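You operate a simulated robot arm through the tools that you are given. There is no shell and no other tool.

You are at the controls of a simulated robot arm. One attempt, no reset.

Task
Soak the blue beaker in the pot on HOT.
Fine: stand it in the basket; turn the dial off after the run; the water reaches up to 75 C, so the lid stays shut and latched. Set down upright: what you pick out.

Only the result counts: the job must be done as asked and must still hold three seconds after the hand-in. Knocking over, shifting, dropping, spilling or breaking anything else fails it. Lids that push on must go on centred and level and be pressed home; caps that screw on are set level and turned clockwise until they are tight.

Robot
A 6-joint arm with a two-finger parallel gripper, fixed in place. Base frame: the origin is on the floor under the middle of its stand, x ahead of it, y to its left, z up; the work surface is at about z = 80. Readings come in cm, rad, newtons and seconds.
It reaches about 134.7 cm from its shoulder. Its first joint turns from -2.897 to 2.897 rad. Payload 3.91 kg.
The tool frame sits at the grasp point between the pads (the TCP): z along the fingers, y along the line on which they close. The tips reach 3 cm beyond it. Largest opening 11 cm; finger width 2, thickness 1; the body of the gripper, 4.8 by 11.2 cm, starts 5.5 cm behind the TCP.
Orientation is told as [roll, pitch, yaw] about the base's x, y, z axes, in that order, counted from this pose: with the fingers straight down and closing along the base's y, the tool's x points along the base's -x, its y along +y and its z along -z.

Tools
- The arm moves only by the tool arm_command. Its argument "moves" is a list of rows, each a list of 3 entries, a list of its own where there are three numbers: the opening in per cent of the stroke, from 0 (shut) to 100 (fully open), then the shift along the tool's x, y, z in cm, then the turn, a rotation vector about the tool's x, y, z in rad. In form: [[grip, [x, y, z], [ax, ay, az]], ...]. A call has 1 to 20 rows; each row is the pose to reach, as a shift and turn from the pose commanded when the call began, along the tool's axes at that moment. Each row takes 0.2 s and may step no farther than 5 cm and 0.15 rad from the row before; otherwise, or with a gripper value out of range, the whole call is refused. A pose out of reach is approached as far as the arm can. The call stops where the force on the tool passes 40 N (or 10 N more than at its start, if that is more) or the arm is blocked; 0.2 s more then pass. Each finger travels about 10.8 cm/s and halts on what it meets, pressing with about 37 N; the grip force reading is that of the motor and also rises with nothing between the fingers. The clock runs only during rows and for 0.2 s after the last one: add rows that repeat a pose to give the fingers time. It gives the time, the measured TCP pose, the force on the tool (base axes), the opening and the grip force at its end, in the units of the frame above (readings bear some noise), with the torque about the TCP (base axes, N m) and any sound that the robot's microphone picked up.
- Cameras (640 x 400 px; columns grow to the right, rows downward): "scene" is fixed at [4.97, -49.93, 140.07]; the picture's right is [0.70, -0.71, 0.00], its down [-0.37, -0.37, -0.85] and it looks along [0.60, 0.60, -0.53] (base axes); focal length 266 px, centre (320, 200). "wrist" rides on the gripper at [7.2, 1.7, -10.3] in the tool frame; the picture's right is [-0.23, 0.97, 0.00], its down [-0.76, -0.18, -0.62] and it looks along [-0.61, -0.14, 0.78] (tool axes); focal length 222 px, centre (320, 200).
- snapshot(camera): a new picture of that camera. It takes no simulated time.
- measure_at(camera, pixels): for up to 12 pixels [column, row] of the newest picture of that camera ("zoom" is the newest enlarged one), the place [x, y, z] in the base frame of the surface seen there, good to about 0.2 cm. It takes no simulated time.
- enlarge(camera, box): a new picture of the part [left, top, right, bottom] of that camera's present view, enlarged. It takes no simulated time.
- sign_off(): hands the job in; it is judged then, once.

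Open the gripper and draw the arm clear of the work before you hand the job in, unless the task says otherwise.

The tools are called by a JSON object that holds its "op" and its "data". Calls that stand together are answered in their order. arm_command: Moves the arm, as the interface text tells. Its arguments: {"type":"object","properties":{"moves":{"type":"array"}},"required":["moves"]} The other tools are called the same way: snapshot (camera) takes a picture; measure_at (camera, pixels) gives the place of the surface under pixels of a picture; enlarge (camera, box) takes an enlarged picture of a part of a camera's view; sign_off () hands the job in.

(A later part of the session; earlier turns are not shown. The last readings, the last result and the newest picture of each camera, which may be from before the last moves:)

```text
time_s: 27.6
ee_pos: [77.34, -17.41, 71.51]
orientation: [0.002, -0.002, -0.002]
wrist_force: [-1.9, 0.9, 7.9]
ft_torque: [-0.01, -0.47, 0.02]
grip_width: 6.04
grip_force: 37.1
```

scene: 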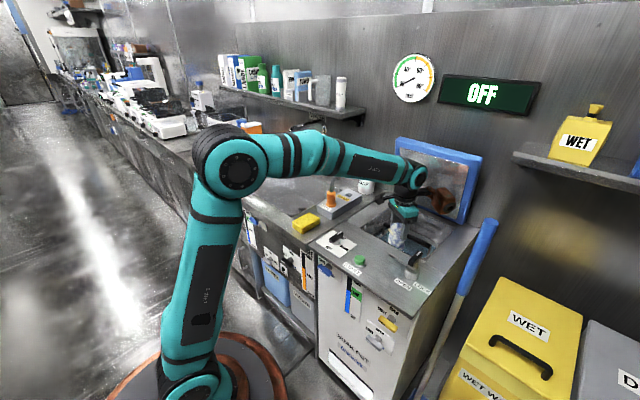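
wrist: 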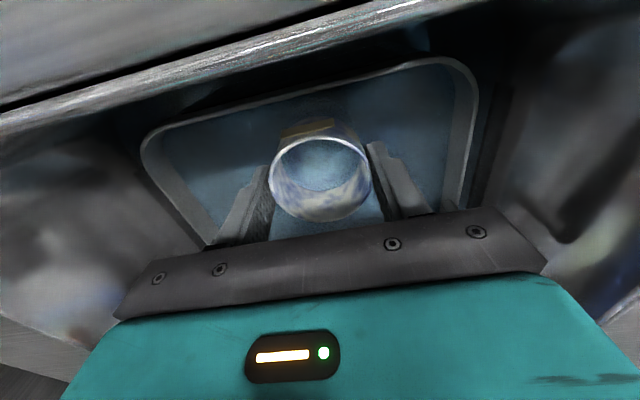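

Contact: 7.9 N upward with a −0.47 N·m torque about y, so something may be touching ahead of the TCP. I look closely before going further.

{"op": "enlarge", "data": {"camera": "scene", "box": [380, 190, 450, 250]}}

{"op": "snapshot", "data": {"camera": "wrist"}}

```text
6.67 times, centred on (415, 220) of scene
```

zoom: 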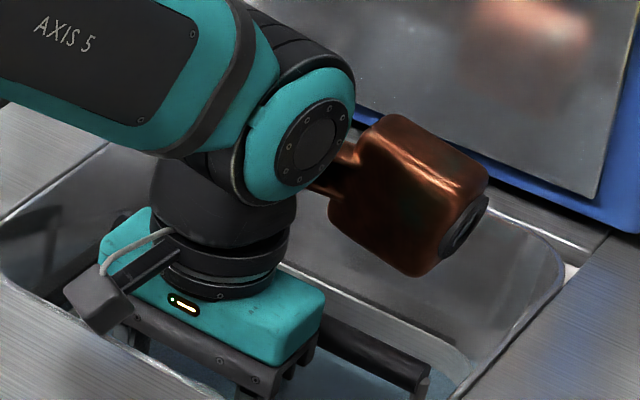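

```text
taken
```

wrist: 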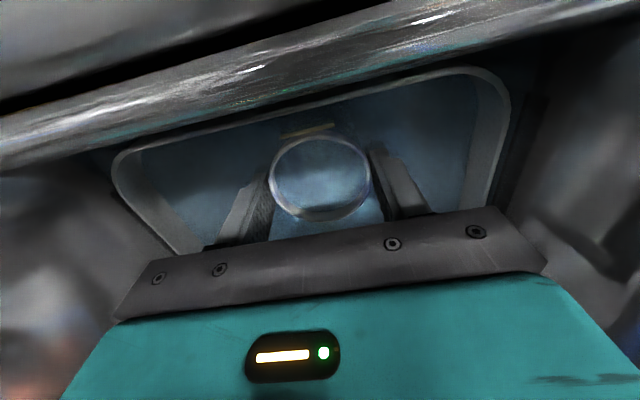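

I measure the camera box corners, body bottom edge, bar and copper bottom in this zoom to find what could be touching.

{"op": "measure_at", "data": {"camera": "zoom", "pixels": [[90, 330], [68, 290], [125, 310], [250, 390], [305, 360], [318, 340], [325, 310], [345, 345], [420, 380], [410, 272], [340, 235], [460, 250]]}}

{"op": "measure_at", "data": {"camera": "zoom", "pixels": [[200, 370], [270, 380], [285, 350], [312, 350], [300, 310], [120, 345], [150, 350], [330, 330], [325, 345], [480, 200], [560, 290], [500, 330]]}}

```text
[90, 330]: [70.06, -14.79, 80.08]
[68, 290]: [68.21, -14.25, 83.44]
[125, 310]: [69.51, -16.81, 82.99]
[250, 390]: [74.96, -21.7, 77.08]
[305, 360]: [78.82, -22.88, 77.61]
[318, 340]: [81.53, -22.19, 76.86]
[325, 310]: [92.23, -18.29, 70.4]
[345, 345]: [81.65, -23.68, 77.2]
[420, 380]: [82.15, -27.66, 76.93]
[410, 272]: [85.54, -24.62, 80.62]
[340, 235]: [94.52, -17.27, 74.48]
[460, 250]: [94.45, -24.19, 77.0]
```

```text
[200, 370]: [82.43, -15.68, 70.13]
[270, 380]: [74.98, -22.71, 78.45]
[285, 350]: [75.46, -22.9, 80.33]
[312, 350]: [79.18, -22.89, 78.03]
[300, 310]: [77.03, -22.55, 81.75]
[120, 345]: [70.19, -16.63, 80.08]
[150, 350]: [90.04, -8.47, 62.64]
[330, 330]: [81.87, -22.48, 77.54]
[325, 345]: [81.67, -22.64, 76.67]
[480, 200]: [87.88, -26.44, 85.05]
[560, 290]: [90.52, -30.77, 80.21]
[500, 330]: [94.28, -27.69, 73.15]
```

Visually the body, camera and copper all have clear gaps (body back x≈79.2 vs bar x≈81.6), and the beaker bottom (≈62.1) matches the floor height (≈61.9). I check the beaker's rim for tilt in an enlarged wrist view.

{"op": "enlarge", "data": {"camera": "wrist", "box": [230, 100, 410, 240]}}

```text
2.86 times, centred on (320, 170) of wrist
```

zoom: 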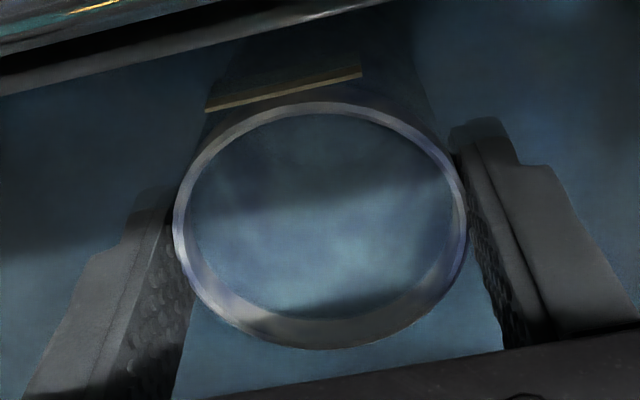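

{"op": "measure_at", "data": {"camera": "zoom", "pixels": [[320, 106], [178, 225], [462, 200], [310, 345], [210, 150], [430, 140], [400, 320], [230, 315], [320, 200], [280, 360], [265, 340], [100, 230]]}}

```text
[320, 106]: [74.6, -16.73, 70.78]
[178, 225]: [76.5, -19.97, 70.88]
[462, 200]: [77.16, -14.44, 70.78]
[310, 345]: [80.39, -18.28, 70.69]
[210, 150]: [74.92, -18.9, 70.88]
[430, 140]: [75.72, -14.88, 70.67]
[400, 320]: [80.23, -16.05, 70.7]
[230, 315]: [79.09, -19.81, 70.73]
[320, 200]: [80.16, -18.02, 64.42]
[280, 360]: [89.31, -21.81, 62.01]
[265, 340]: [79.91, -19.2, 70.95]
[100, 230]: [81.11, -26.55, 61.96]
```

The rim is level at z≈70.8 all round, meaning the beaker stands upright on the basket floor. I ease off slightly and open the fingers gradually.

{"op": "arm_command", "data": {"moves": [[40, [0, 0, -0.05], [0, 0, 0]], [56, [0, 0, -0.05], [0, 0, 0]], [60, [0, 0, -0.05], [0, 0, 0]], [68, [0, 0, -0.05], [0, 0, 0]], [78, [0, 0, -0.05], [0, 0, 0]], [82, [0, 0, -0.05], [0, 0, 0]], [82, [0, 0, -0.05], [0, 0, 0]]]}}

{"op": "enlarge", "data": {"camera": "wrist", "box": [200, 80, 440, 250]}}

```text
time_s: 29.2
ee_pos: [77.21, -17.44, 71.36]
orientation: [0.0, -0.001, -0.001]
wrist_force: [0.4, -0.1, -0.1]
ft_torque: [0.02, 0.0, 0.0]
grip_width: 9.03
grip_force: 0.0
```

```text
2.35 times, centred on (320, 165) of wrist
```

zoom: 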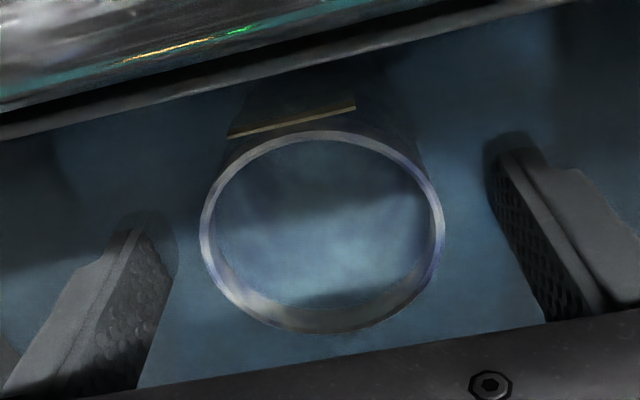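

Released with zero force and the beaker stays put. I rise to just above its rim, narrow the fingers, turn the housing away from the lid again and go up and out.

{"op": "arm_command", "data": {"moves": [[82, [0, 0, -0.5], [0, 0, 0]], [82, [0, 0, -1.5], [0, 0, 0]], [82, [0, 0, -2.8], [0, 0, 0]], [82, [0, 0, -4.0], [0, 0, 0]], [60, [0, 0, -4.1], [0, 0, 0]], [40, [0, 0, -4.1], [0, 0, 0.1]], [40, [0, 0, -4.1], [0, 0, 0.2]], [40, [0, 0, -4.1], [0, 0, 0.32]], [40, [0, 0, -4.1], [0, 0, 0.44]], [40, [0, 0, -4.2], [0, 0, 0.524]], [40, [0.2, 0, -6.5], [0, 0, 0.524]], [40, [0.6, 0, -9.5], [0, 0, 0.524]], [40, [1.2, 0, -12.5], [0, 0, 0.524]], [40, [2, 0, -15.5], [0, 0, 0.524]], [40, [3, 0, -19], [0, 0, 0.524]], [40, [4, 0, -23], [0, 0, 0.524]], [40, [5, 0, -27], [0, 0, 0.524]], [40, [5, 0, -31], [0, 0, 0.524]], [40, [5, 0, -35], [0, 0, 0.524]], [40, [5, 0, -38], [0, 0, 0.524]]]}}

{"op": "snapshot", "data": {"camera": "wrist"}}

{"op": "snapshot", "data": {"camera": "scene"}}

```text
time_s: 33.4
ee_pos: [72.4, -17.44, 109.51]
orientation: [0.001, 0.0, -0.526]
wrist_force: [0.6, -0.4, 0.3]
ft_torque: [-0.01, 0.01, 0.03]
grip_width: 4.41
grip_force: 0.1
```

```text
taken
```

wrist: 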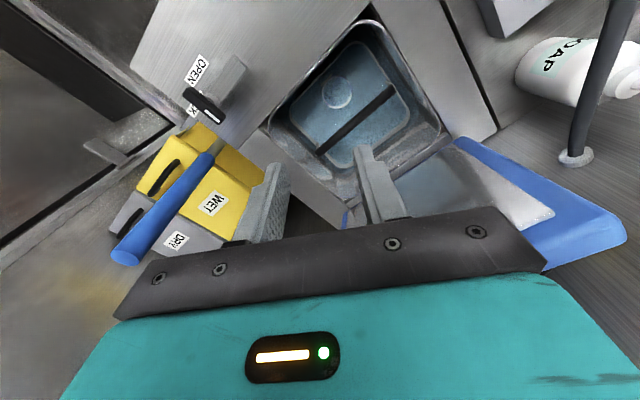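

```text
taken
```

scene: 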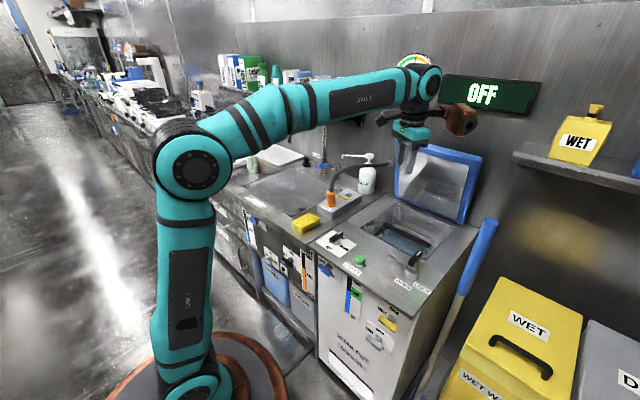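

The beaker stands in the front half of the basket (rim at wrist (337,92)). Now I measure the lid's top edge thickness from the wrist view for closing it.

{"op": "enlarge", "data": {"camera": "wrist", "box": [430, 110, 640, 280]}}

```text
2.35 times, centred on (535, 195) of wrist
```

zoom: 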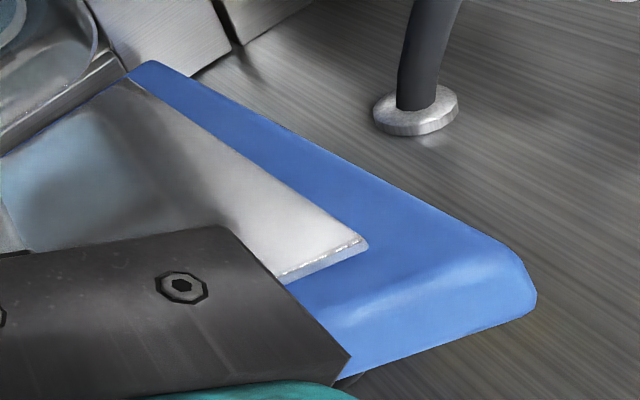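

{"op": "measure_at", "data": {"camera": "zoom", "pixels": [[510, 250], [533, 290], [520, 310], [370, 300], [370, 345], [350, 365], [450, 270], [440, 335], [150, 70], [160, 90], [360, 245], [300, 275]]}}

{"op": "measure_at", "data": {"camera": "scene", "pixels": [[400, 143], [420, 145], [440, 148], [460, 153], [478, 157], [482, 160], [475, 185], [472, 200], [462, 222], [440, 214], [415, 204], [479, 170]]}}

```text
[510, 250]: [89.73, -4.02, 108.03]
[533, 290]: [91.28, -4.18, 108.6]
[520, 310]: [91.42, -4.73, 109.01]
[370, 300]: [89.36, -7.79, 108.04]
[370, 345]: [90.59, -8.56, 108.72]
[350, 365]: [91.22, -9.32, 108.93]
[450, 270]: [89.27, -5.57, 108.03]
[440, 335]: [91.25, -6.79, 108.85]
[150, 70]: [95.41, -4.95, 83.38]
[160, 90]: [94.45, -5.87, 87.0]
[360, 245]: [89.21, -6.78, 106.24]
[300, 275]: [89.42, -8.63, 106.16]
```

```text
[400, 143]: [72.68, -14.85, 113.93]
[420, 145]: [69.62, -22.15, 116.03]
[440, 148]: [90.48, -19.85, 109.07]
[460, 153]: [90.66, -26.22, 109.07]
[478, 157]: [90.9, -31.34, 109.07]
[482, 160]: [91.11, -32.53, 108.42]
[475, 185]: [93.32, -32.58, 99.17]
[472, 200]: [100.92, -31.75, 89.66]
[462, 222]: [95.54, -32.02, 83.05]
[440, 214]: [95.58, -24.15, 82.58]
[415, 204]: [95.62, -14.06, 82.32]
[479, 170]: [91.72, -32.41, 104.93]
```

The lid is 2.2 cm thick; its top back edge is at about (91.5, 109), so I'll hook it from behind with closed fingers tilted forward. First: turn yaw back to 0, close fingers and rise a little.

{"op": "arm_command", "data": {"moves": [[20, [0, 0, -0.8], [0, 0, -0.1]], [0, [0, 0, -1.6], [0, 0, -0.22]], [0, [0, 0, -2.4], [0, 0, -0.34]], [0, [0, 0, -3.2], [0, 0, -0.46]], [0, [0, 0, -4], [0, 0, -0.526]], [0, [0, 0, -4], [0, 0, -0.526]]]}}

```text
time_s: 34.8
ee_pos: [72.35, -17.58, 113.39]
orientation: [-0.001, 0.001, 0.002]
wrist_force: [-0.4, 0.7, 0.2]
ft_torque: [0.0, 0.03, 0.0]
grip_width: 0.0
grip_force: 36.8
```

Yaw is back to 0 with fingers closed. Now I tilt the tool 40° so the fingers point forward and down.

{"op": "arm_command", "data": {"moves": [[0, [0, 0, 0], [0, -0.1, 0]], [0, [0, 0, 0], [0, -0.22, 0]], [0, [0, 0, 0], [0, -0.34, 0]], [0, [0, 0, 0], [0, -0.46, 0]], [0, [0, 0, 0], [0, -0.58, 0]], [0, [0, 0, 0], [0, -0.66, 0]], [0, [0, 0, 0], [0, -0.698, 0]], [0, [0, 0, 0], [0, -0.698, 0]]]}}

{"op": "snapshot", "data": {"camera": "scene"}}

{"op": "snapshot", "data": {"camera": "wrist"}}

```text
time_s: 36.6
ee_pos: [72.42, -17.48, 113.48]
orientation: [-0.001, -0.7, 0.0]
wrist_force: [0.3, 0.2, 0.0]
ft_torque: [0.01, -0.01, 0.01]
grip_width: 0.0
grip_force: 36.9
```

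```text
taken
```

scene: 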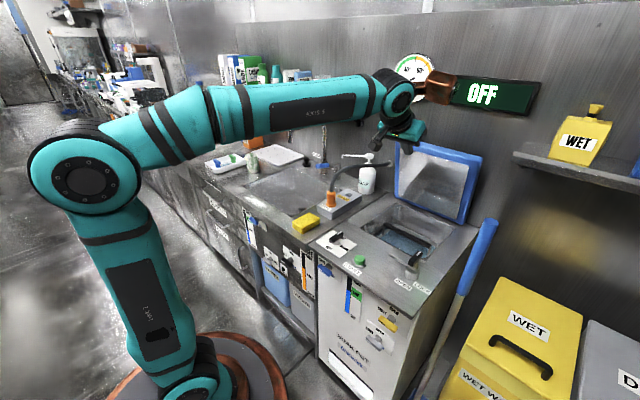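

```text
taken
```

wrist: 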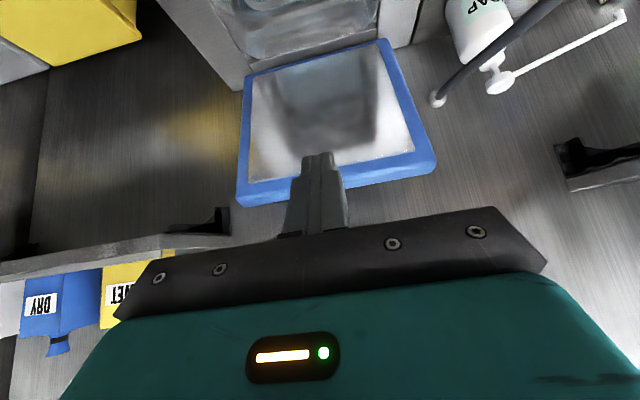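

The tool is tilted with the closed fingertips forward. Before advancing I check the wall display, gauge and right shelf positions for the copper housing's clearance.

{"op": "measure_at", "data": {"camera": "scene", "pixels": [[465, 105], [480, 92], [535, 85], [530, 112], [420, 85], [410, 60], [515, 155], [530, 160], [560, 165], [440, 88], [425, 80], [435, 98]]}}

```text
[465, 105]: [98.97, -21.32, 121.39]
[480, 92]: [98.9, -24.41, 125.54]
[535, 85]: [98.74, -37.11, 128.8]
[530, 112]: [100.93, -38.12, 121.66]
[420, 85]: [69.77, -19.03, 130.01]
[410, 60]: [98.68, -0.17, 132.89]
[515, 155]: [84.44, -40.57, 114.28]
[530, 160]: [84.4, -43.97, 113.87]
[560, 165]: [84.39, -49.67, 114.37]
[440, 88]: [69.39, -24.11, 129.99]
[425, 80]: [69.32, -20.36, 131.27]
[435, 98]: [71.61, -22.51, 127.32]
```

The display face is at x≈98.9, so I increase the tilt to 50° (pulling the housing back) and advance over the lid's top edge to TCP (93.2, −18.2, 113.4).

{"op": "arm_command", "data": {"moves": [[0, [-2.3, -0.2, 1.93], [0, -0.09, 0]], [0, [-4.59, -0.4, 3.86], [0, -0.172, 0]], [0, [-6.89, -0.6, 5.8], [0, -0.172, 0]], [0, [-9.18, -0.7, 7.73], [0, -0.172, 0]], [0, [-11.48, -0.7, 9.66], [0, -0.172, 0]], [0, [-13.39, -0.7, 11.27], [0, -0.172, 0]], [0, [-14.92, -0.7, 12.56], [0, -0.172, 0]], [0, [-15.91, -0.7, 13.4], [0, -0.172, 0]], [0, [-15.91, -0.7, 13.4], [0, -0.172, 0]]]}}

{"op": "enlarge", "data": {"camera": "scene", "box": [370, 60, 500, 240]}}

{"op": "snapshot", "data": {"camera": "wrist"}}

```text
time_s: 38.6
ee_pos: [93.12, -17.93, 113.53]
orientation: [-0.001, -0.871, 0.002]
wrist_force: [0.0, 0.5, 0.0]
ft_torque: [0.01, 0.04, 0.0]
grip_width: 0.0
grip_force: 37.2
```

```text
2.22 times, centred on (435, 150) of scene
```

zoom: 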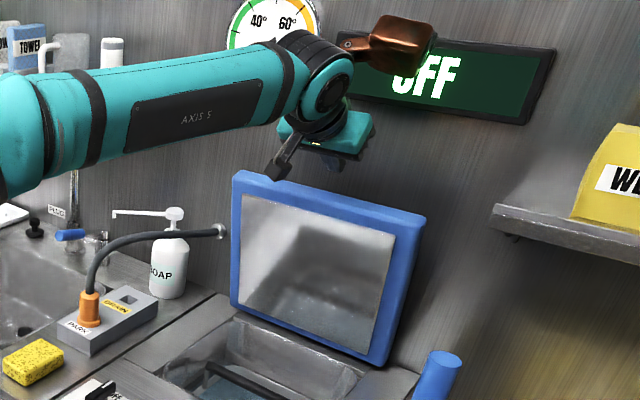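

```text
taken
```

wrist: 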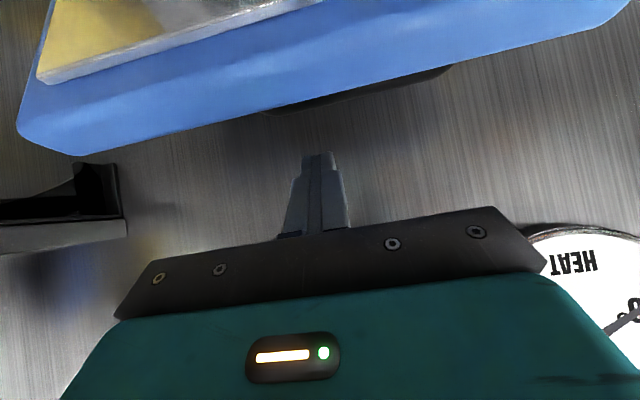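

The wrist view shows a dark shape behind the lid's top edge at (360,90), maybe a handle on the outer face. I measure it and the edge.

{"op": "enlarge", "data": {"camera": "wrist", "box": [220, 40, 480, 180]}}

```text
2.46 times, centred on (350, 110) of wrist
```

zoom: 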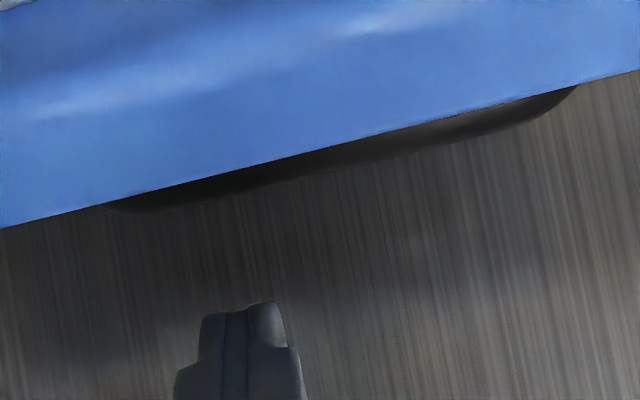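

{"op": "measure_at", "data": {"camera": "zoom", "pixels": [[340, 165], [200, 198], [480, 125], [330, 178], [440, 138], [560, 95], [300, 160], [400, 125], [200, 170], [230, 310], [265, 310], [330, 250]]}}

```text
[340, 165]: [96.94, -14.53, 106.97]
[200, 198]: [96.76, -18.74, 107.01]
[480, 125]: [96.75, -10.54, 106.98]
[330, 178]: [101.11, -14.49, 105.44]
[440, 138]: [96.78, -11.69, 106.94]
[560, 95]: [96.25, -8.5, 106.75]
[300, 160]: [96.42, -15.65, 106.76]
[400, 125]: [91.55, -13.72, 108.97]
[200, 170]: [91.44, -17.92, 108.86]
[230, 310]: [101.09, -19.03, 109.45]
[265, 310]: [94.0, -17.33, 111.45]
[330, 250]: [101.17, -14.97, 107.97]
```

There is a handle bar on the lid's outer face at x≈96.8, z≈107; my fingertips fit in the gap between it and the lid's back (x≈92). I lower behind the edge and pull the lid forward a few centimetres as a first test.

{"op": "arm_command", "data": {"moves": [[0, [1.0, 0, 0.8], [0, 0, 0]], [0, [2.0, 0, 1.6], [0, 0, 0]], [0, [2.6, 0, 2.19], [0, 0, 0]], [0, [3.46, 0, 1.48], [0, 0, 0]], [0, [4.36, 0, 0.8], [0, 0, 0]], [0, [5.2, 0, 0.19], [0, 0, 0]], [0, [6.24, 0, -0.5], [0, 0, 0]], [0, [7.24, 0, -1.1], [0, 0, 0]], [0, [7.24, 0, -1.1], [0, 0, 0]]]}}

{"op": "enlarge", "data": {"camera": "scene", "box": [370, 60, 500, 240]}}

{"op": "snapshot", "data": {"camera": "wrist"}}

```text
time_s: 40.6
ee_pos: [87.59, -18.24, 108.51]
orientation: [0.001, -0.869, 0.001]
wrist_force: [-0.3, -0.7, -0.1]
ft_torque: [0.0, 0.01, 0.01]
grip_width: 0.0
grip_force: 36.7
```

```text
2.22 times, centred on (435, 150) of scene
```

zoom: 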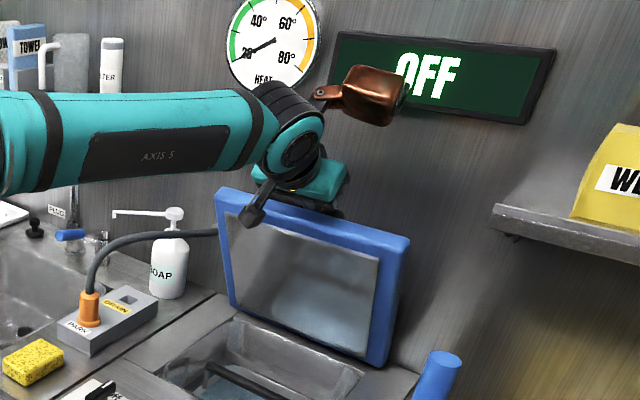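

```text
taken
```

wrist: 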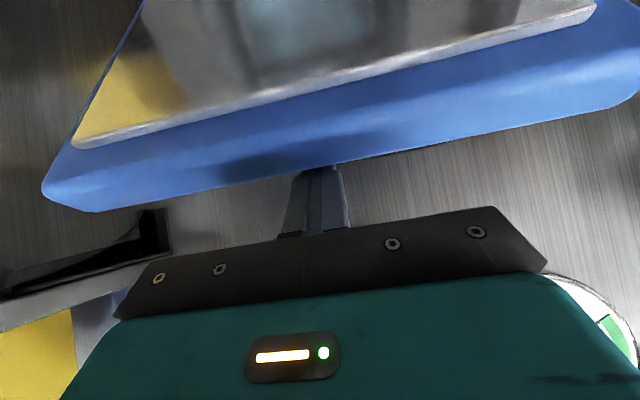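

The lid has started to tilt forward. I measure its edges to see whether it rests on the fingers or follows freely.

{"op": "measure_at", "data": {"camera": "wrist", "pixels": [[200, 180], [420, 140], [200, 195], [430, 125], [330, 140], [325, 165], [300, 170], [100, 205], [500, 120], [320, 180], [250, 180], [560, 105]]}}

```text
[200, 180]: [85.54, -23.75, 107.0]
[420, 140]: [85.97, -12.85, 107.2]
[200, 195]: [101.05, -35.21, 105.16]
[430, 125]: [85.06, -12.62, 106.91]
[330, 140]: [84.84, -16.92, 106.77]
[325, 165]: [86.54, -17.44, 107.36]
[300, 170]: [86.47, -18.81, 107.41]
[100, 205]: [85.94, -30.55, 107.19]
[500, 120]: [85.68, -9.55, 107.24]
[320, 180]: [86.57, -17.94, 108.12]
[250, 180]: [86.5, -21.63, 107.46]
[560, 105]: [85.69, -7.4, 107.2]
```

The lid edge (86.5, 107.4) sits right at my fingertips, so a friction hinge holds it. I continue pulling along the arc to about 58°.

{"op": "arm_command", "data": {"moves": [[0, [1.1, 0, -0.55], [0, 0, 0]], [0, [2.18, 0, -1.11], [0, 0, 0]], [0, [3.3, 0, -1.6], [0, 0, 0]], [0, [4.4, 0, -2.05], [0, 0, 0]], [0, [5.5, 0, -2.43], [0, 0, 0]], [0, [5.5, 0, -2.43], [0, 0, 0]]]}}

{"op": "snapshot", "data": {"camera": "wrist"}}

{"op": "enlarge", "data": {"camera": "scene", "box": [370, 80, 490, 260]}}

```text
time_s: 42.0
ee_pos: [82.15, -18.06, 106.0]
orientation: [0.002, -0.871, 0.0]
wrist_force: [-4.5, -0.4, 2.7]
ft_torque: [-0.02, 0.09, 0.01]
grip_width: 0.01
grip_force: 36.3
```

```text
taken
```

wrist: 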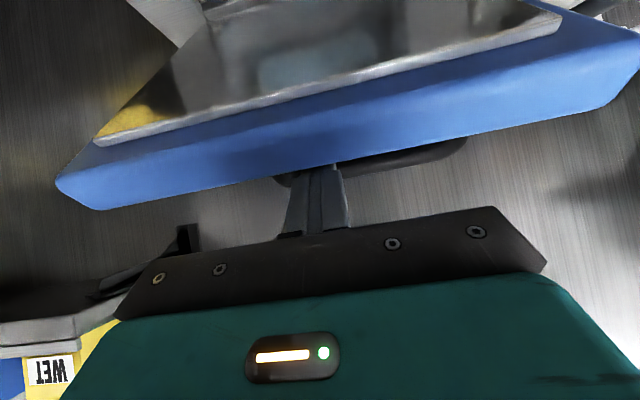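

```text
2.22 times, centred on (430, 170) of scene
```

zoom: 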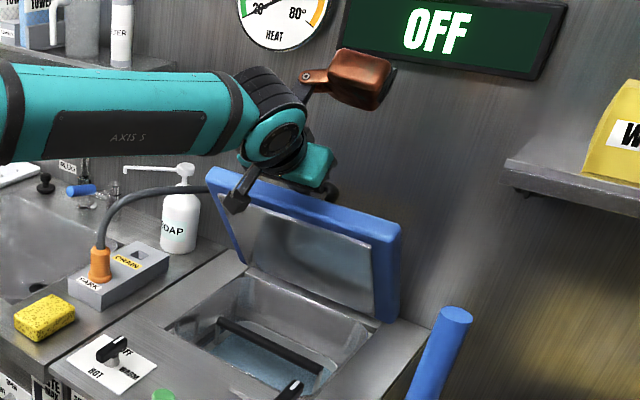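

A small force (−4.5, 2.7 N) along the finger axis suggests the fingertips nearly touch the lid's handle. I measure the handle in the wrist view.

{"op": "enlarge", "data": {"camera": "wrist", "box": [240, 110, 500, 240]}}

```text
2.46 times, centred on (370, 175) of wrist
```

zoom: 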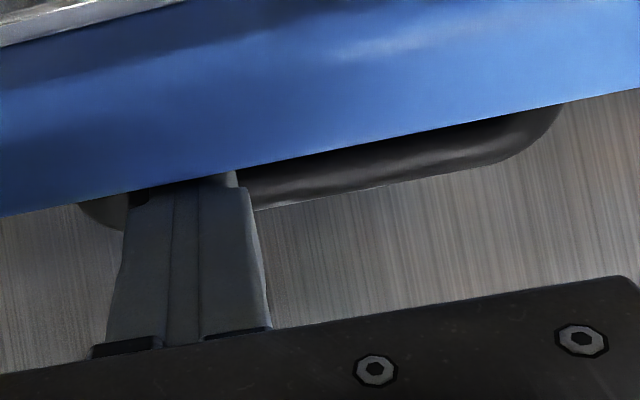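

{"op": "measure_at", "data": {"camera": "zoom", "pixels": [[90, 210], [110, 220], [400, 165], [545, 115], [500, 150], [300, 190], [350, 150], [130, 185], [60, 200], [450, 120], [600, 90], [200, 170]]}}

```text
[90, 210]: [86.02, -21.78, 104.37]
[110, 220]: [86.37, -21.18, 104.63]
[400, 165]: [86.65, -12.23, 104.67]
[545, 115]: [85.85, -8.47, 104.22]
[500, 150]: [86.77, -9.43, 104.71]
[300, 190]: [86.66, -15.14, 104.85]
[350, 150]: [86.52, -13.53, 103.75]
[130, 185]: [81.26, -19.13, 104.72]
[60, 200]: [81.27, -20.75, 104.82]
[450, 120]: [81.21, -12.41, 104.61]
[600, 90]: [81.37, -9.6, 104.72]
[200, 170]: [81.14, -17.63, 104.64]
```

The handle bar (x≈86.5, y −8 to −22) is still about 1 cm beyond my fingertips. I hold still for two rows to see whether that force reading was just transient.

{"op": "arm_command", "data": {"moves": [[0, [0, 0, 0], [0, 0, 0]], [0, [0, 0, 0], [0, 0, 0]]]}}

{"op": "measure_at", "data": {"camera": "wrist", "pixels": [[320, 172], [200, 190], [420, 150]]}}

```text
time_s: 42.6
ee_pos: [82.17, -18.0, 105.94]
orientation: [0.001, -0.872, 0.001]
wrist_force: [-4.7, -1.3, 3.3]
ft_torque: [-0.02, 0.08, -0.06]
grip_width: 0.0
grip_force: 37.4
```

```text
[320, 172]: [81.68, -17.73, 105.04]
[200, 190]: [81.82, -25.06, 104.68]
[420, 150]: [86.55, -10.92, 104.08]
```

The force persists and is along the finger axis: the lid now leans on my fingertips through its handle, so I can lower it under control. I keep the tips under the handle and follow the lid's arc down to about 30°.

{"op": "arm_command", "data": {"moves": [[0, [0.8, 0, -0.15], [0, 0, 0]], [0, [1.65, 0, -0.33], [0, 0, 0]], [0, [2.95, 0, -0.72], [0, 0, 0]], [0, [4.25, 0, -1.02], [0, 0, 0]], [0, [4.25, 0, -1.02], [0, 0, 0]]]}}

{"op": "snapshot", "data": {"camera": "wrist"}}

{"op": "enlarge", "data": {"camera": "scene", "box": [360, 90, 490, 270]}}

```text
time_s: 43.8
ee_pos: [78.7, -17.96, 103.4]
orientation: [0.001, -0.868, 0.001]
wrist_force: [-2.4, 1.2, 0.5]
ft_torque: [0.0, 0.01, -0.02]
grip_width: 0.0
grip_force: 37.1
```

```text
taken
```

wrist: 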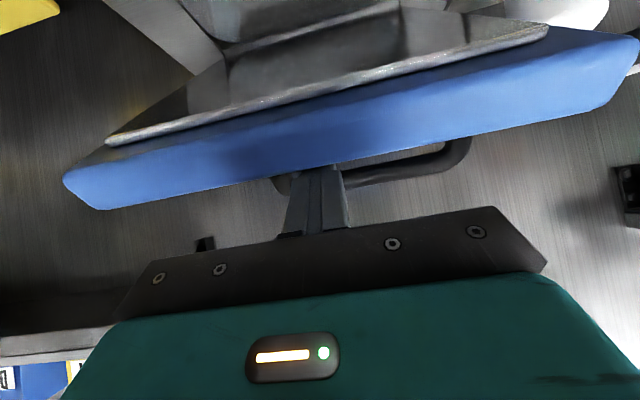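

```text
2.22 times, centred on (425, 180) of scene
```

zoom: 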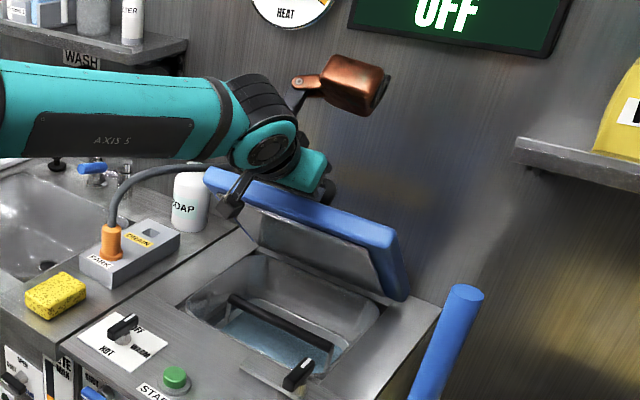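

The lid follows to about 45°. I measure its edge and handle again to update the arc.

{"op": "measure_at", "data": {"camera": "wrist", "pixels": [[200, 188], [250, 178], [420, 145], [560, 115], [380, 175], [400, 172], [440, 165], [465, 145], [285, 180], [320, 165], [315, 178], [360, 157]]}}

```text
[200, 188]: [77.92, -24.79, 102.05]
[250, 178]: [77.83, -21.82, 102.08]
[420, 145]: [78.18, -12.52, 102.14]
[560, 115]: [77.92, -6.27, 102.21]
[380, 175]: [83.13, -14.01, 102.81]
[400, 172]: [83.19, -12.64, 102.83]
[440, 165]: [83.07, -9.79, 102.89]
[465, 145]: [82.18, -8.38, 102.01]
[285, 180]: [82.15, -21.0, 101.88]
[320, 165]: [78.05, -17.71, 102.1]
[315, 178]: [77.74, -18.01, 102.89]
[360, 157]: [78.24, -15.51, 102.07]
```

Lid edge at (77.95, 102.1) matches my arc model (β≈46°). I continue lowering to about 24°.

{"op": "arm_command", "data": {"moves": [[0, [0.65, 0, -0.12], [0, 0, 0]], [0, [1.31, 0, -0.25], [0, 0, 0]], [0, [2.65, 0, -0.42], [0, 0, 0]], [0, [3.97, 0, -0.53], [0, 0, 0]], [0, [5.32, 0, -0.55], [0, 0, 0]], [0, [6.66, 0, -0.51], [0, 0, 0]], [0, [7.99, 0, -0.4], [0, 0, 0]], [0, [9.32, 0, -0.22], [0, 0, 0]], [0, [9.32, 0, -0.22], [0, 0, 0]]]}}

{"op": "snapshot", "data": {"camera": "wrist"}}

{"op": "enlarge", "data": {"camera": "scene", "box": [340, 110, 490, 290]}}

```text
time_s: 45.8
ee_pos: [72.52, -18.05, 96.37]
orientation: [0.001, -0.871, 0.0]
wrist_force: [-0.6, 0.2, -0.4]
ft_torque: [-0.02, -0.05, -0.01]
grip_width: 0.0
grip_force: 37.1
```

```text
taken
```

wrist: 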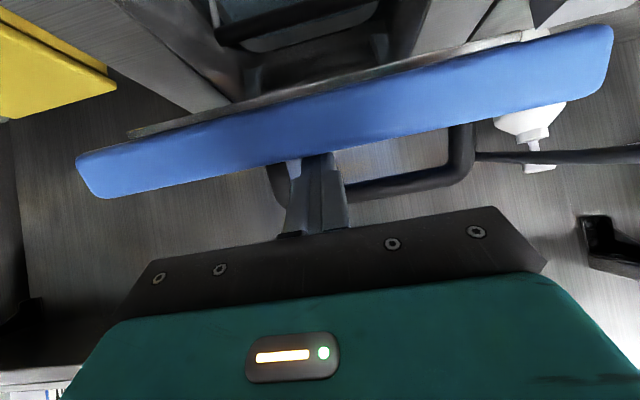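

```text
2.22 times, centred on (415, 200) of scene
```

zoom: 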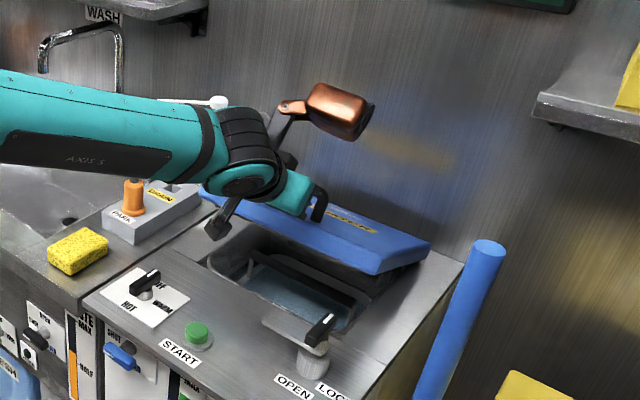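

The lid is around 24° and still following. I check the edge position once more, then lower to nearly closed.

{"op": "measure_at", "data": {"camera": "wrist", "pixels": [[200, 178], [420, 130], [420, 180], [465, 150], [280, 180], [320, 150], [320, 175], [240, 172], [560, 100], [380, 190]]}}

```text
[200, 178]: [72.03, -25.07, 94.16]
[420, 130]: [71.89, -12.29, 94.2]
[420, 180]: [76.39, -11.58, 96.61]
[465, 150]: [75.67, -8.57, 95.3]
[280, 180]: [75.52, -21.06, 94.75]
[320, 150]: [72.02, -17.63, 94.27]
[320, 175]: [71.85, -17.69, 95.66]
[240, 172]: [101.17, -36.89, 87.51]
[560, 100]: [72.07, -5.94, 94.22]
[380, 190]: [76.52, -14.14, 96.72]
```

Edge at (71.95, 94.2), lid ≈25°, zero force. I follow down to about 4°.

{"op": "arm_command", "data": {"moves": [[0, [0.65, 0, 0.1], [0, 0, 0]], [0, [1.34, 0, 0.21], [0, 0, 0]], [0, [2.64, 0, 0.52], [0, 0, 0]], [0, [3.92, 0, 0.9], [0, 0, 0]], [0, [5.18, 0, 1.36], [0, 0, 0]], [0, [6.43, 0, 1.87], [0, 0, 0]], [0, [7.64, 0, 2.45], [0, 0, 0]], [0, [8.3, 0, 2.8], [0, 0, 0]], [0, [8.3, 0, 2.8], [0, 0, 0]]]}}

{"op": "snapshot", "data": {"camera": "wrist"}}

{"op": "enlarge", "data": {"camera": "scene", "box": [340, 130, 490, 310]}}

```text
time_s: 47.8
ee_pos: [69.22, -18.16, 88.15]
orientation: [0.0, -0.871, 0.001]
wrist_force: [-0.2, 0.1, 0.3]
ft_torque: [-0.01, 0.02, 0.0]
grip_width: 0.0
grip_force: 36.8
```

```text
taken
```

wrist: 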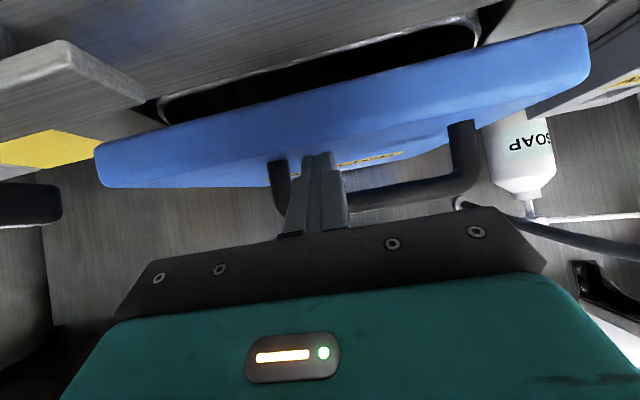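

```text
2.22 times, centred on (415, 220) of scene
```

zoom: 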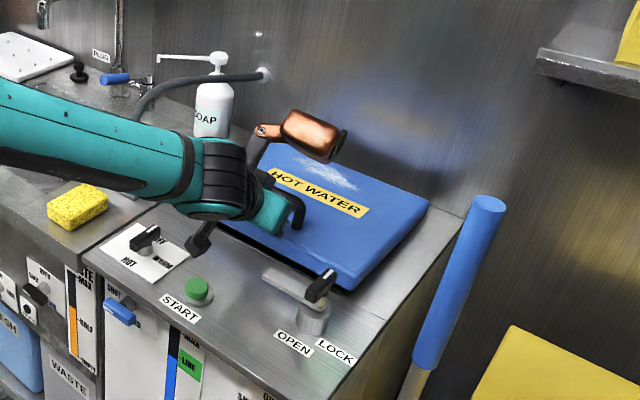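

The lid is almost shut with a small gap still visible. I measure the edge heights and handle.

{"op": "measure_at", "data": {"camera": "wrist", "pixels": [[200, 180], [240, 183], [200, 130], [120, 180], [400, 195], [465, 150], [280, 185], [420, 140], [320, 160], [560, 85], [320, 120], [390, 160]]}}

```text
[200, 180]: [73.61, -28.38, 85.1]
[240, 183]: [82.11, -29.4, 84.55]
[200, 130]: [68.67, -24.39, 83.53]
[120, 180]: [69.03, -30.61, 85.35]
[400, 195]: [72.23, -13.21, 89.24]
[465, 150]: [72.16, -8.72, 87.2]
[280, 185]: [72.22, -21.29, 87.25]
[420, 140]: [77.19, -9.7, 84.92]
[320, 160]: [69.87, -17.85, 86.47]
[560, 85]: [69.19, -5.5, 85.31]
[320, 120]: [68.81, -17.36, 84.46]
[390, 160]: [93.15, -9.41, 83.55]
```

The front edge is still 1.8 cm high (85.3 vs 83.5 at the hinge). My fingertip is just above the lid's top near its front, so I press straight down in small steps.

{"op": "arm_command", "data": {"moves": [[0, [0.38, 0, 0.32], [0, 0, 0]], [0, [0.76, 0, 0.64], [0, 0, 0]], [0, [1.07, 0, 0.9], [0, 0, 0]], [0, [1.3, 0, 1.09], [0, 0, 0]], [0, [1.45, 0, 1.22], [0, 0, 0]], [0, [1.53, 0, 1.29], [0, 0, 0]], [0, [1.53, 0, 1.29], [0, 0, 0]]]}}

{"op": "snapshot", "data": {"camera": "wrist"}}

```text
time_s: 49.4
ee_pos: [69.31, -18.16, 86.23]
orientation: [0.001, -0.873, 0.0]
wrist_force: [0.0, 0.2, -0.4]
ft_torque: [-0.02, -0.02, 0.01]
grip_width: 0.04
grip_force: 36.7
```

```text
taken
```

wrist: 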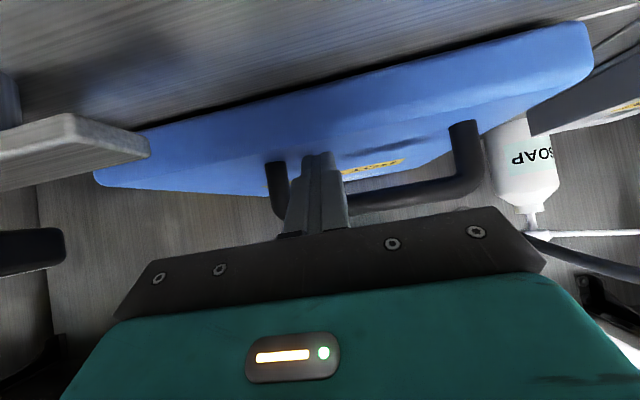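

No force at all; the lid seems to have come down. I measure its top at the front and rear.

{"op": "measure_at", "data": {"camera": "wrist", "pixels": [[200, 183], [240, 186], [120, 183], [420, 150], [395, 163], [560, 90], [200, 125], [320, 85], [400, 200], [450, 90], [110, 150], [60, 150]]}}

{"op": "enlarge", "data": {"camera": "scene", "box": [360, 170, 480, 290]}}

```text
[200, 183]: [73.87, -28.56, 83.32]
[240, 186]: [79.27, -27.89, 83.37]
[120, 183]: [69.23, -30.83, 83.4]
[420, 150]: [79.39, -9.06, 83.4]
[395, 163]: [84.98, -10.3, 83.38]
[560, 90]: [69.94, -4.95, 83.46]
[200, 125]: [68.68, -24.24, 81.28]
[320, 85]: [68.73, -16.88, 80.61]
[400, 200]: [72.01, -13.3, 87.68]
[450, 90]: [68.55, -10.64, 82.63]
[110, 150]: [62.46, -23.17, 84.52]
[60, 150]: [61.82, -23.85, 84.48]
```

```text
3.33 times, centred on (420, 230) of scene
```

zoom: 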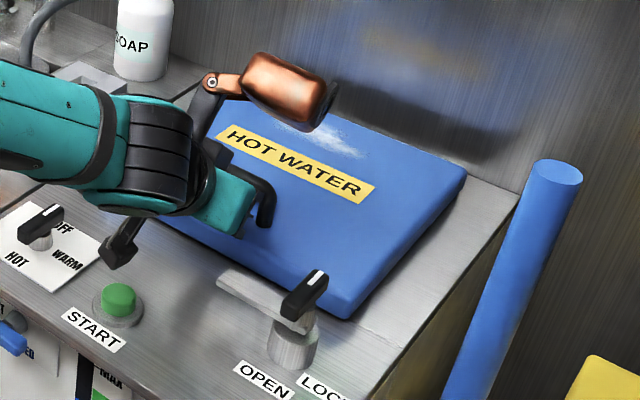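

The lid is flat at z≈83.4 front and rear, i.e. closed. I press a touch further to be sure it is home, then withdraw along the finger axis.

{"op": "arm_command", "data": {"moves": [[0, [0.15, 0, 0.13], [0, 0, 0]], [0, [0.25, 0, 0.21], [0, 0, 0]], [0, [0.32, 0, 0.27], [0, 0, 0]], [0, [0.32, 0, 0.27], [0, 0, 0]]]}}

```text
time_s: 50.4
ee_pos: [69.36, -18.1, 86.08]
orientation: [-0.004, -0.875, 0.002]
wrist_force: [11.9, -2.4, 38.5]
ft_torque: [-0.05, -1.0, 0.25]
grip_width: 0.01
grip_force: 36.8
```

Firm contact (38.5 N) at z≈83.4: the lid is pressed home. I withdraw the fingers out from under the handle along their axis and upward.

{"op": "arm_command", "data": {"moves": [[0, [-0.2, 0, -0.3], [0, 0, 0]], [0, [-0.3, 0, -1.5], [0, 0, 0]], [0, [-0.3, 0, -4], [0, 0, 0]], [0, [-0.3, 0, -7], [0, 0, 0]], [0, [-0.3, 0, -10], [0, 0, 0]], [0, [-2, 0, -13], [0, 0, 0]], [0, [-4, 0, -16], [0, 0, 0]], [0, [-6, 0, -18], [0, 0, 0]], [0, [-7, 0, -19], [0, 0, 0]]]}}

{"op": "snapshot", "data": {"camera": "scene"}}

```text
time_s: 52.4
ee_pos: [59.1, -18.07, 103.45]
orientation: [0.001, -0.872, 0.0]
wrist_force: [0.2, -0.3, -0.2]
ft_torque: [0.02, 0.01, -0.02]
grip_width: 0.0
grip_force: 37.2
```

```text
taken
```

scene: 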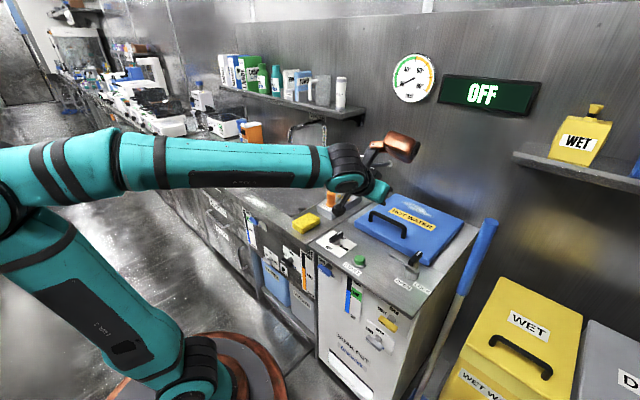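

The lid lies shut with its handle at scene (385,225). Before going to the latch I measure it and the blue pole nearby, and untilt the tool.

{"op": "arm_command", "data": {"moves": [[0, [0, 0, 0], [0, 0.12, 0]], [0, [0, 0, 0], [0, 0.25, 0]], [0, [0, 0, 0], [0, 0.38, 0]], [0, [0, 0, 0], [0, 0.51, 0]], [0, [0, 0, 0], [0, 0.64, 0]], [0, [0, 0, 0], [0, 0.77, 0]], [0, [0, 0, 0], [0, 0.872, 0]], [0, [0, 0, 0], [0, 0.872, 0]]]}}

{"op": "measure_at", "data": {"camera": "scene", "pixels": [[490, 222], [484, 225], [495, 226], [475, 260], [465, 290], [459, 292], [408, 262], [418, 254], [413, 258], [392, 250], [412, 272], [418, 268]]}}

{"op": "enlarge", "data": {"camera": "scene", "box": [380, 230, 450, 300]}}

```text
time_s: 54.2
ee_pos: [59.35, -18.17, 103.39]
orientation: [0.0, 0.001, 0.0]
wrist_force: [-1.1, 0.4, -0.5]
ft_torque: [-0.03, 0.0, -0.01]
grip_width: 0.0
grip_force: 36.7
```

```text
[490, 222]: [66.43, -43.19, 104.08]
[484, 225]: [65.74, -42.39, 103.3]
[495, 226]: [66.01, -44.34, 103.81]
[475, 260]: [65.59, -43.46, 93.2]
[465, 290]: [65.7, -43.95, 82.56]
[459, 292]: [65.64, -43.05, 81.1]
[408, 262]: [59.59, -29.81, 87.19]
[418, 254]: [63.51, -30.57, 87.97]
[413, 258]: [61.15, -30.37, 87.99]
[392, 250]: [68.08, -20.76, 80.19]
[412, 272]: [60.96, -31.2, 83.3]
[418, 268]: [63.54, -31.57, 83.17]
```

```text
5.71 times, centred on (415, 265) of scene
```

zoom: 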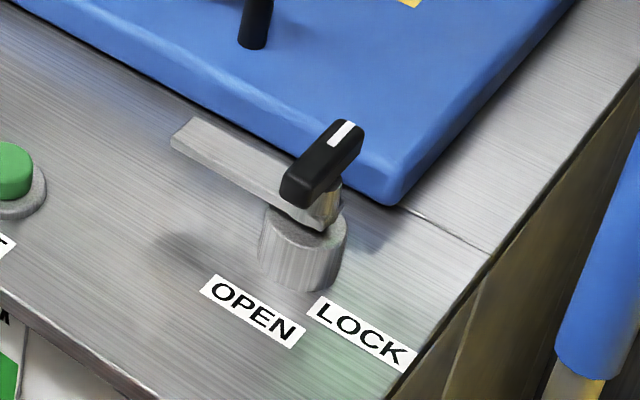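

The pole stands at (66, −43.4) up to z=104, so rotating the latch with the copper housing on that side would hit it. I'll grip the latch with yaw +180° instead; I move above the latch (62.5, −30) and start rotating counter-clockwise.

{"op": "arm_command", "data": {"moves": [[0, [-0.4, -1.5, 0], [0, 0, -0.13]], [10, [-0.9, -3, 0], [0, 0, -0.27]], [20, [-1.3, -4.5, 0], [0, 0, -0.41]], [30, [-1.7, -6, 0], [0, 0, -0.55]], [40, [-2.1, -7.5, 0], [0, 0, -0.69]], [50, [-2.5, -9, 0], [0, 0, -0.83]], [50, [-2.8, -10.5, 0], [0, 0, -0.97]], [50, [-3.1, -11.5, 0], [0, 0, -1.11]], [50, [-3.2, -11.8, 0], [0, 0, -1.25]], [50, [-3.2, -11.8, 0], [0, 0, -1.39]], [50, [-3.2, -11.8, 0], [0, 0, -1.5]], [50, [-3.2, -11.8, 0], [0, 0, -1.571]], [50, [-3.2, -11.8, 0], [0, 0, -1.571]]]}}

```text
time_s: 57.0
ee_pos: [62.52, -29.86, 103.36]
orientation: [0.004, -0.002, 1.571]
wrist_force: [0.4, 0.1, -0.1]
ft_torque: [-0.03, -0.04, -0.01]
grip_width: 5.52
grip_force: 0.0
```

Yaw is now +90° above the latch. I continue another 90° to yaw 180°.

{"op": "arm_command", "data": {"moves": [[50, [0, 0, 0], [0, 0, -0.13]], [50, [0, 0, 0], [0, 0, -0.27]], [50, [0, 0, 0], [0, 0, -0.41]], [50, [0, 0, 0], [0, 0, -0.55]], [50, [0, 0, 0], [0, 0, -0.69]], [50, [0, 0, 0], [0, 0, -0.83]], [50, [0, 0, 0], [0, 0, -0.97]], [50, [0, 0, 0], [0, 0, -1.11]], [50, [0, 0, 0], [0, 0, -1.25]], [50, [0, 0, 0], [0, 0, -1.39]], [50, [0, 0, 0], [0, 0, -1.5]], [50, [0, 0, 0], [0, 0, -1.571]], [50, [0, 0, 0], [0, 0, -1.571]]]}}

{"op": "snapshot", "data": {"camera": "wrist"}}

{"op": "snapshot", "data": {"camera": "scene"}}

```text
time_s: 59.8
ee_pos: [62.75, -29.36, 103.45]
orientation: [0.003, -0.003, 2.533]
wrist_force: [-0.6, 0.4, 0.6]
ft_torque: [0.02, 0.04, 0.03]
grip_width: 5.48
grip_force: 0.1
out of reach, approached as far as the arm can: row 7, 8, 9, 10, 11, 12, 13
```

```text
taken
```

wrist: 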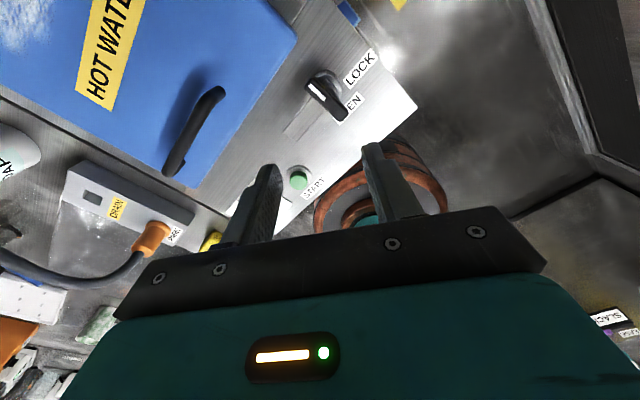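

```text
taken
```

scene: 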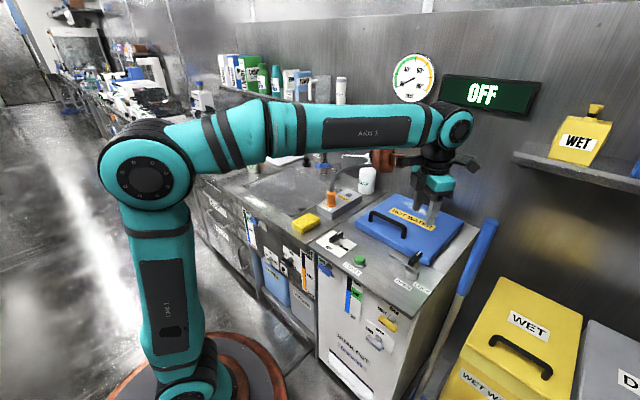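

Joint limit stops at yaw 2.53 (145°). That suffices: at about 140° closing the fingers will swing the handle ~40° clockwise into alignment, then I turn on to 90°. I check the latch handle's centre from this view.

{"op": "enlarge", "data": {"camera": "wrist", "box": [260, 40, 420, 180]}}

```text
2.86 times, centred on (340, 110) of wrist
```

zoom: 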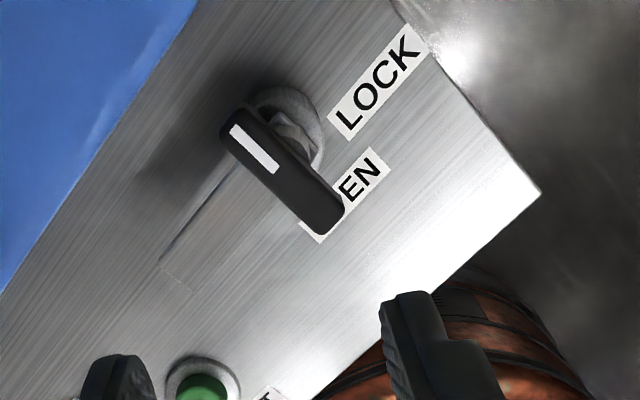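

{"op": "measure_at", "data": {"camera": "zoom", "pixels": [[235, 120], [325, 225], [282, 170], [265, 185], [300, 155], [340, 205], [225, 140], [290, 110], [310, 140], [180, 240], [200, 220], [165, 265]]}}

```text
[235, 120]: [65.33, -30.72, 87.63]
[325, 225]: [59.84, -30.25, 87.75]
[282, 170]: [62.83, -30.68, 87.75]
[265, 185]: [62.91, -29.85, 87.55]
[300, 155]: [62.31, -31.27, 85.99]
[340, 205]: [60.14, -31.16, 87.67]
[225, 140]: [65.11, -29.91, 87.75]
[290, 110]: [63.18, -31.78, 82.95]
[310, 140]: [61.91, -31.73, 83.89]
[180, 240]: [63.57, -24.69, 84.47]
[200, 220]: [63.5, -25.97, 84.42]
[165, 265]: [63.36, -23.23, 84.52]
```

Handle centre is about (62.55, −30.3), top z=87.7, bottom ≈86. I set yaw to 2.45 and descend with open fingers to TCP z≈88.7.

{"op": "arm_command", "data": {"moves": [[50, [0.37, 0.89, 1], [0, 0, 0.083]], [50, [0.37, 0.89, 4], [0, 0, 0.083]], [50, [0.37, 0.89, 7], [0, 0, 0.083]], [50, [0.37, 0.89, 9.5], [0, 0, 0.083]], [50, [0.37, 0.89, 11], [0, 0, 0.083]], [50, [0.37, 0.89, 11], [0, 0, 0.083]]]}}

{"op": "enlarge", "data": {"camera": "scene", "box": [370, 190, 470, 290]}}

{"op": "snapshot", "data": {"camera": "wrist"}}

```text
time_s: 61.2
ee_pos: [62.53, -30.51, 92.4]
orientation: [0.003, 0.002, 2.448]
wrist_force: [0.2, -0.4, -0.2]
ft_torque: [-0.01, 0.04, 0.0]
grip_width: 5.51
grip_force: 0.1
```

```text
4.00 times, centred on (420, 240) of scene
```

zoom: 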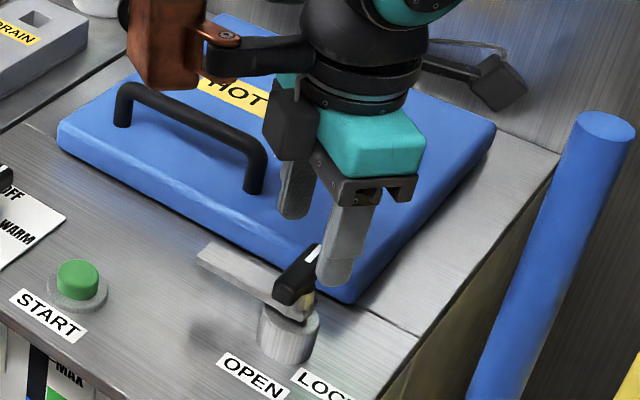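

```text
taken
```

wrist: 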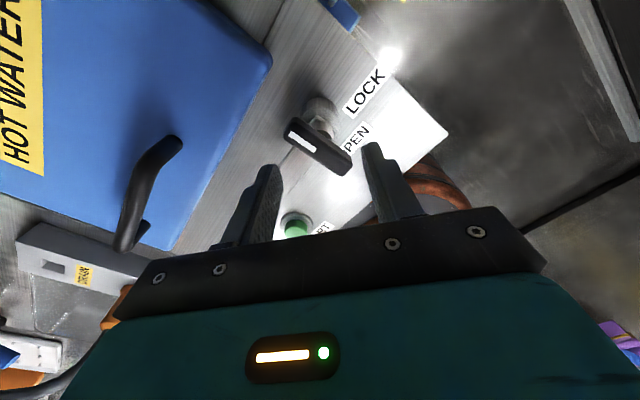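

The handle lies between the fingers as planned. I descend the last 3.7 cm.

{"op": "arm_command", "data": {"moves": [[50, [0, 0, 1.2], [0, 0, 0]], [50, [0, 0, 2.4], [0, 0, 0]], [50, [0, 0, 3.3], [0, 0, 0]], [50, [0, 0, 3.7], [0, 0, 0]], [50, [0, 0, 3.7], [0, 0, 0]]]}}

{"op": "snapshot", "data": {"camera": "wrist"}}

{"op": "enlarge", "data": {"camera": "scene", "box": [380, 220, 450, 290]}}

```text
time_s: 62.4
ee_pos: [62.48, -30.44, 88.72]
orientation: [0.004, -0.001, 2.449]
wrist_force: [0.6, 0.4, 0.4]
ft_torque: [0.02, -0.02, 0.01]
grip_width: 5.48
grip_force: 0.1
```

```text
taken
```

wrist: 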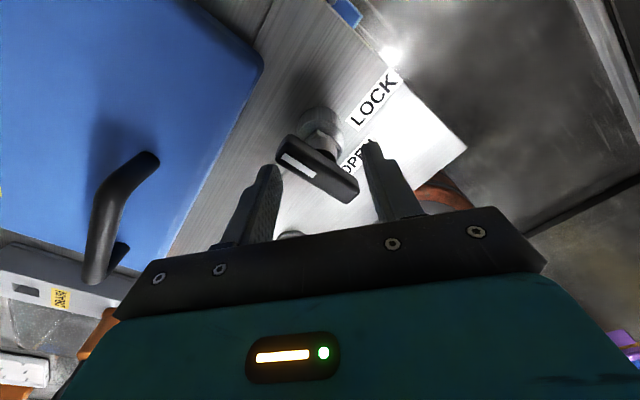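

```text
5.71 times, centred on (415, 255) of scene
```

zoom: 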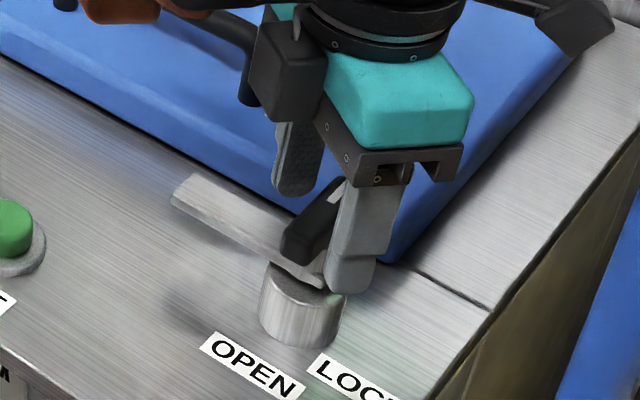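

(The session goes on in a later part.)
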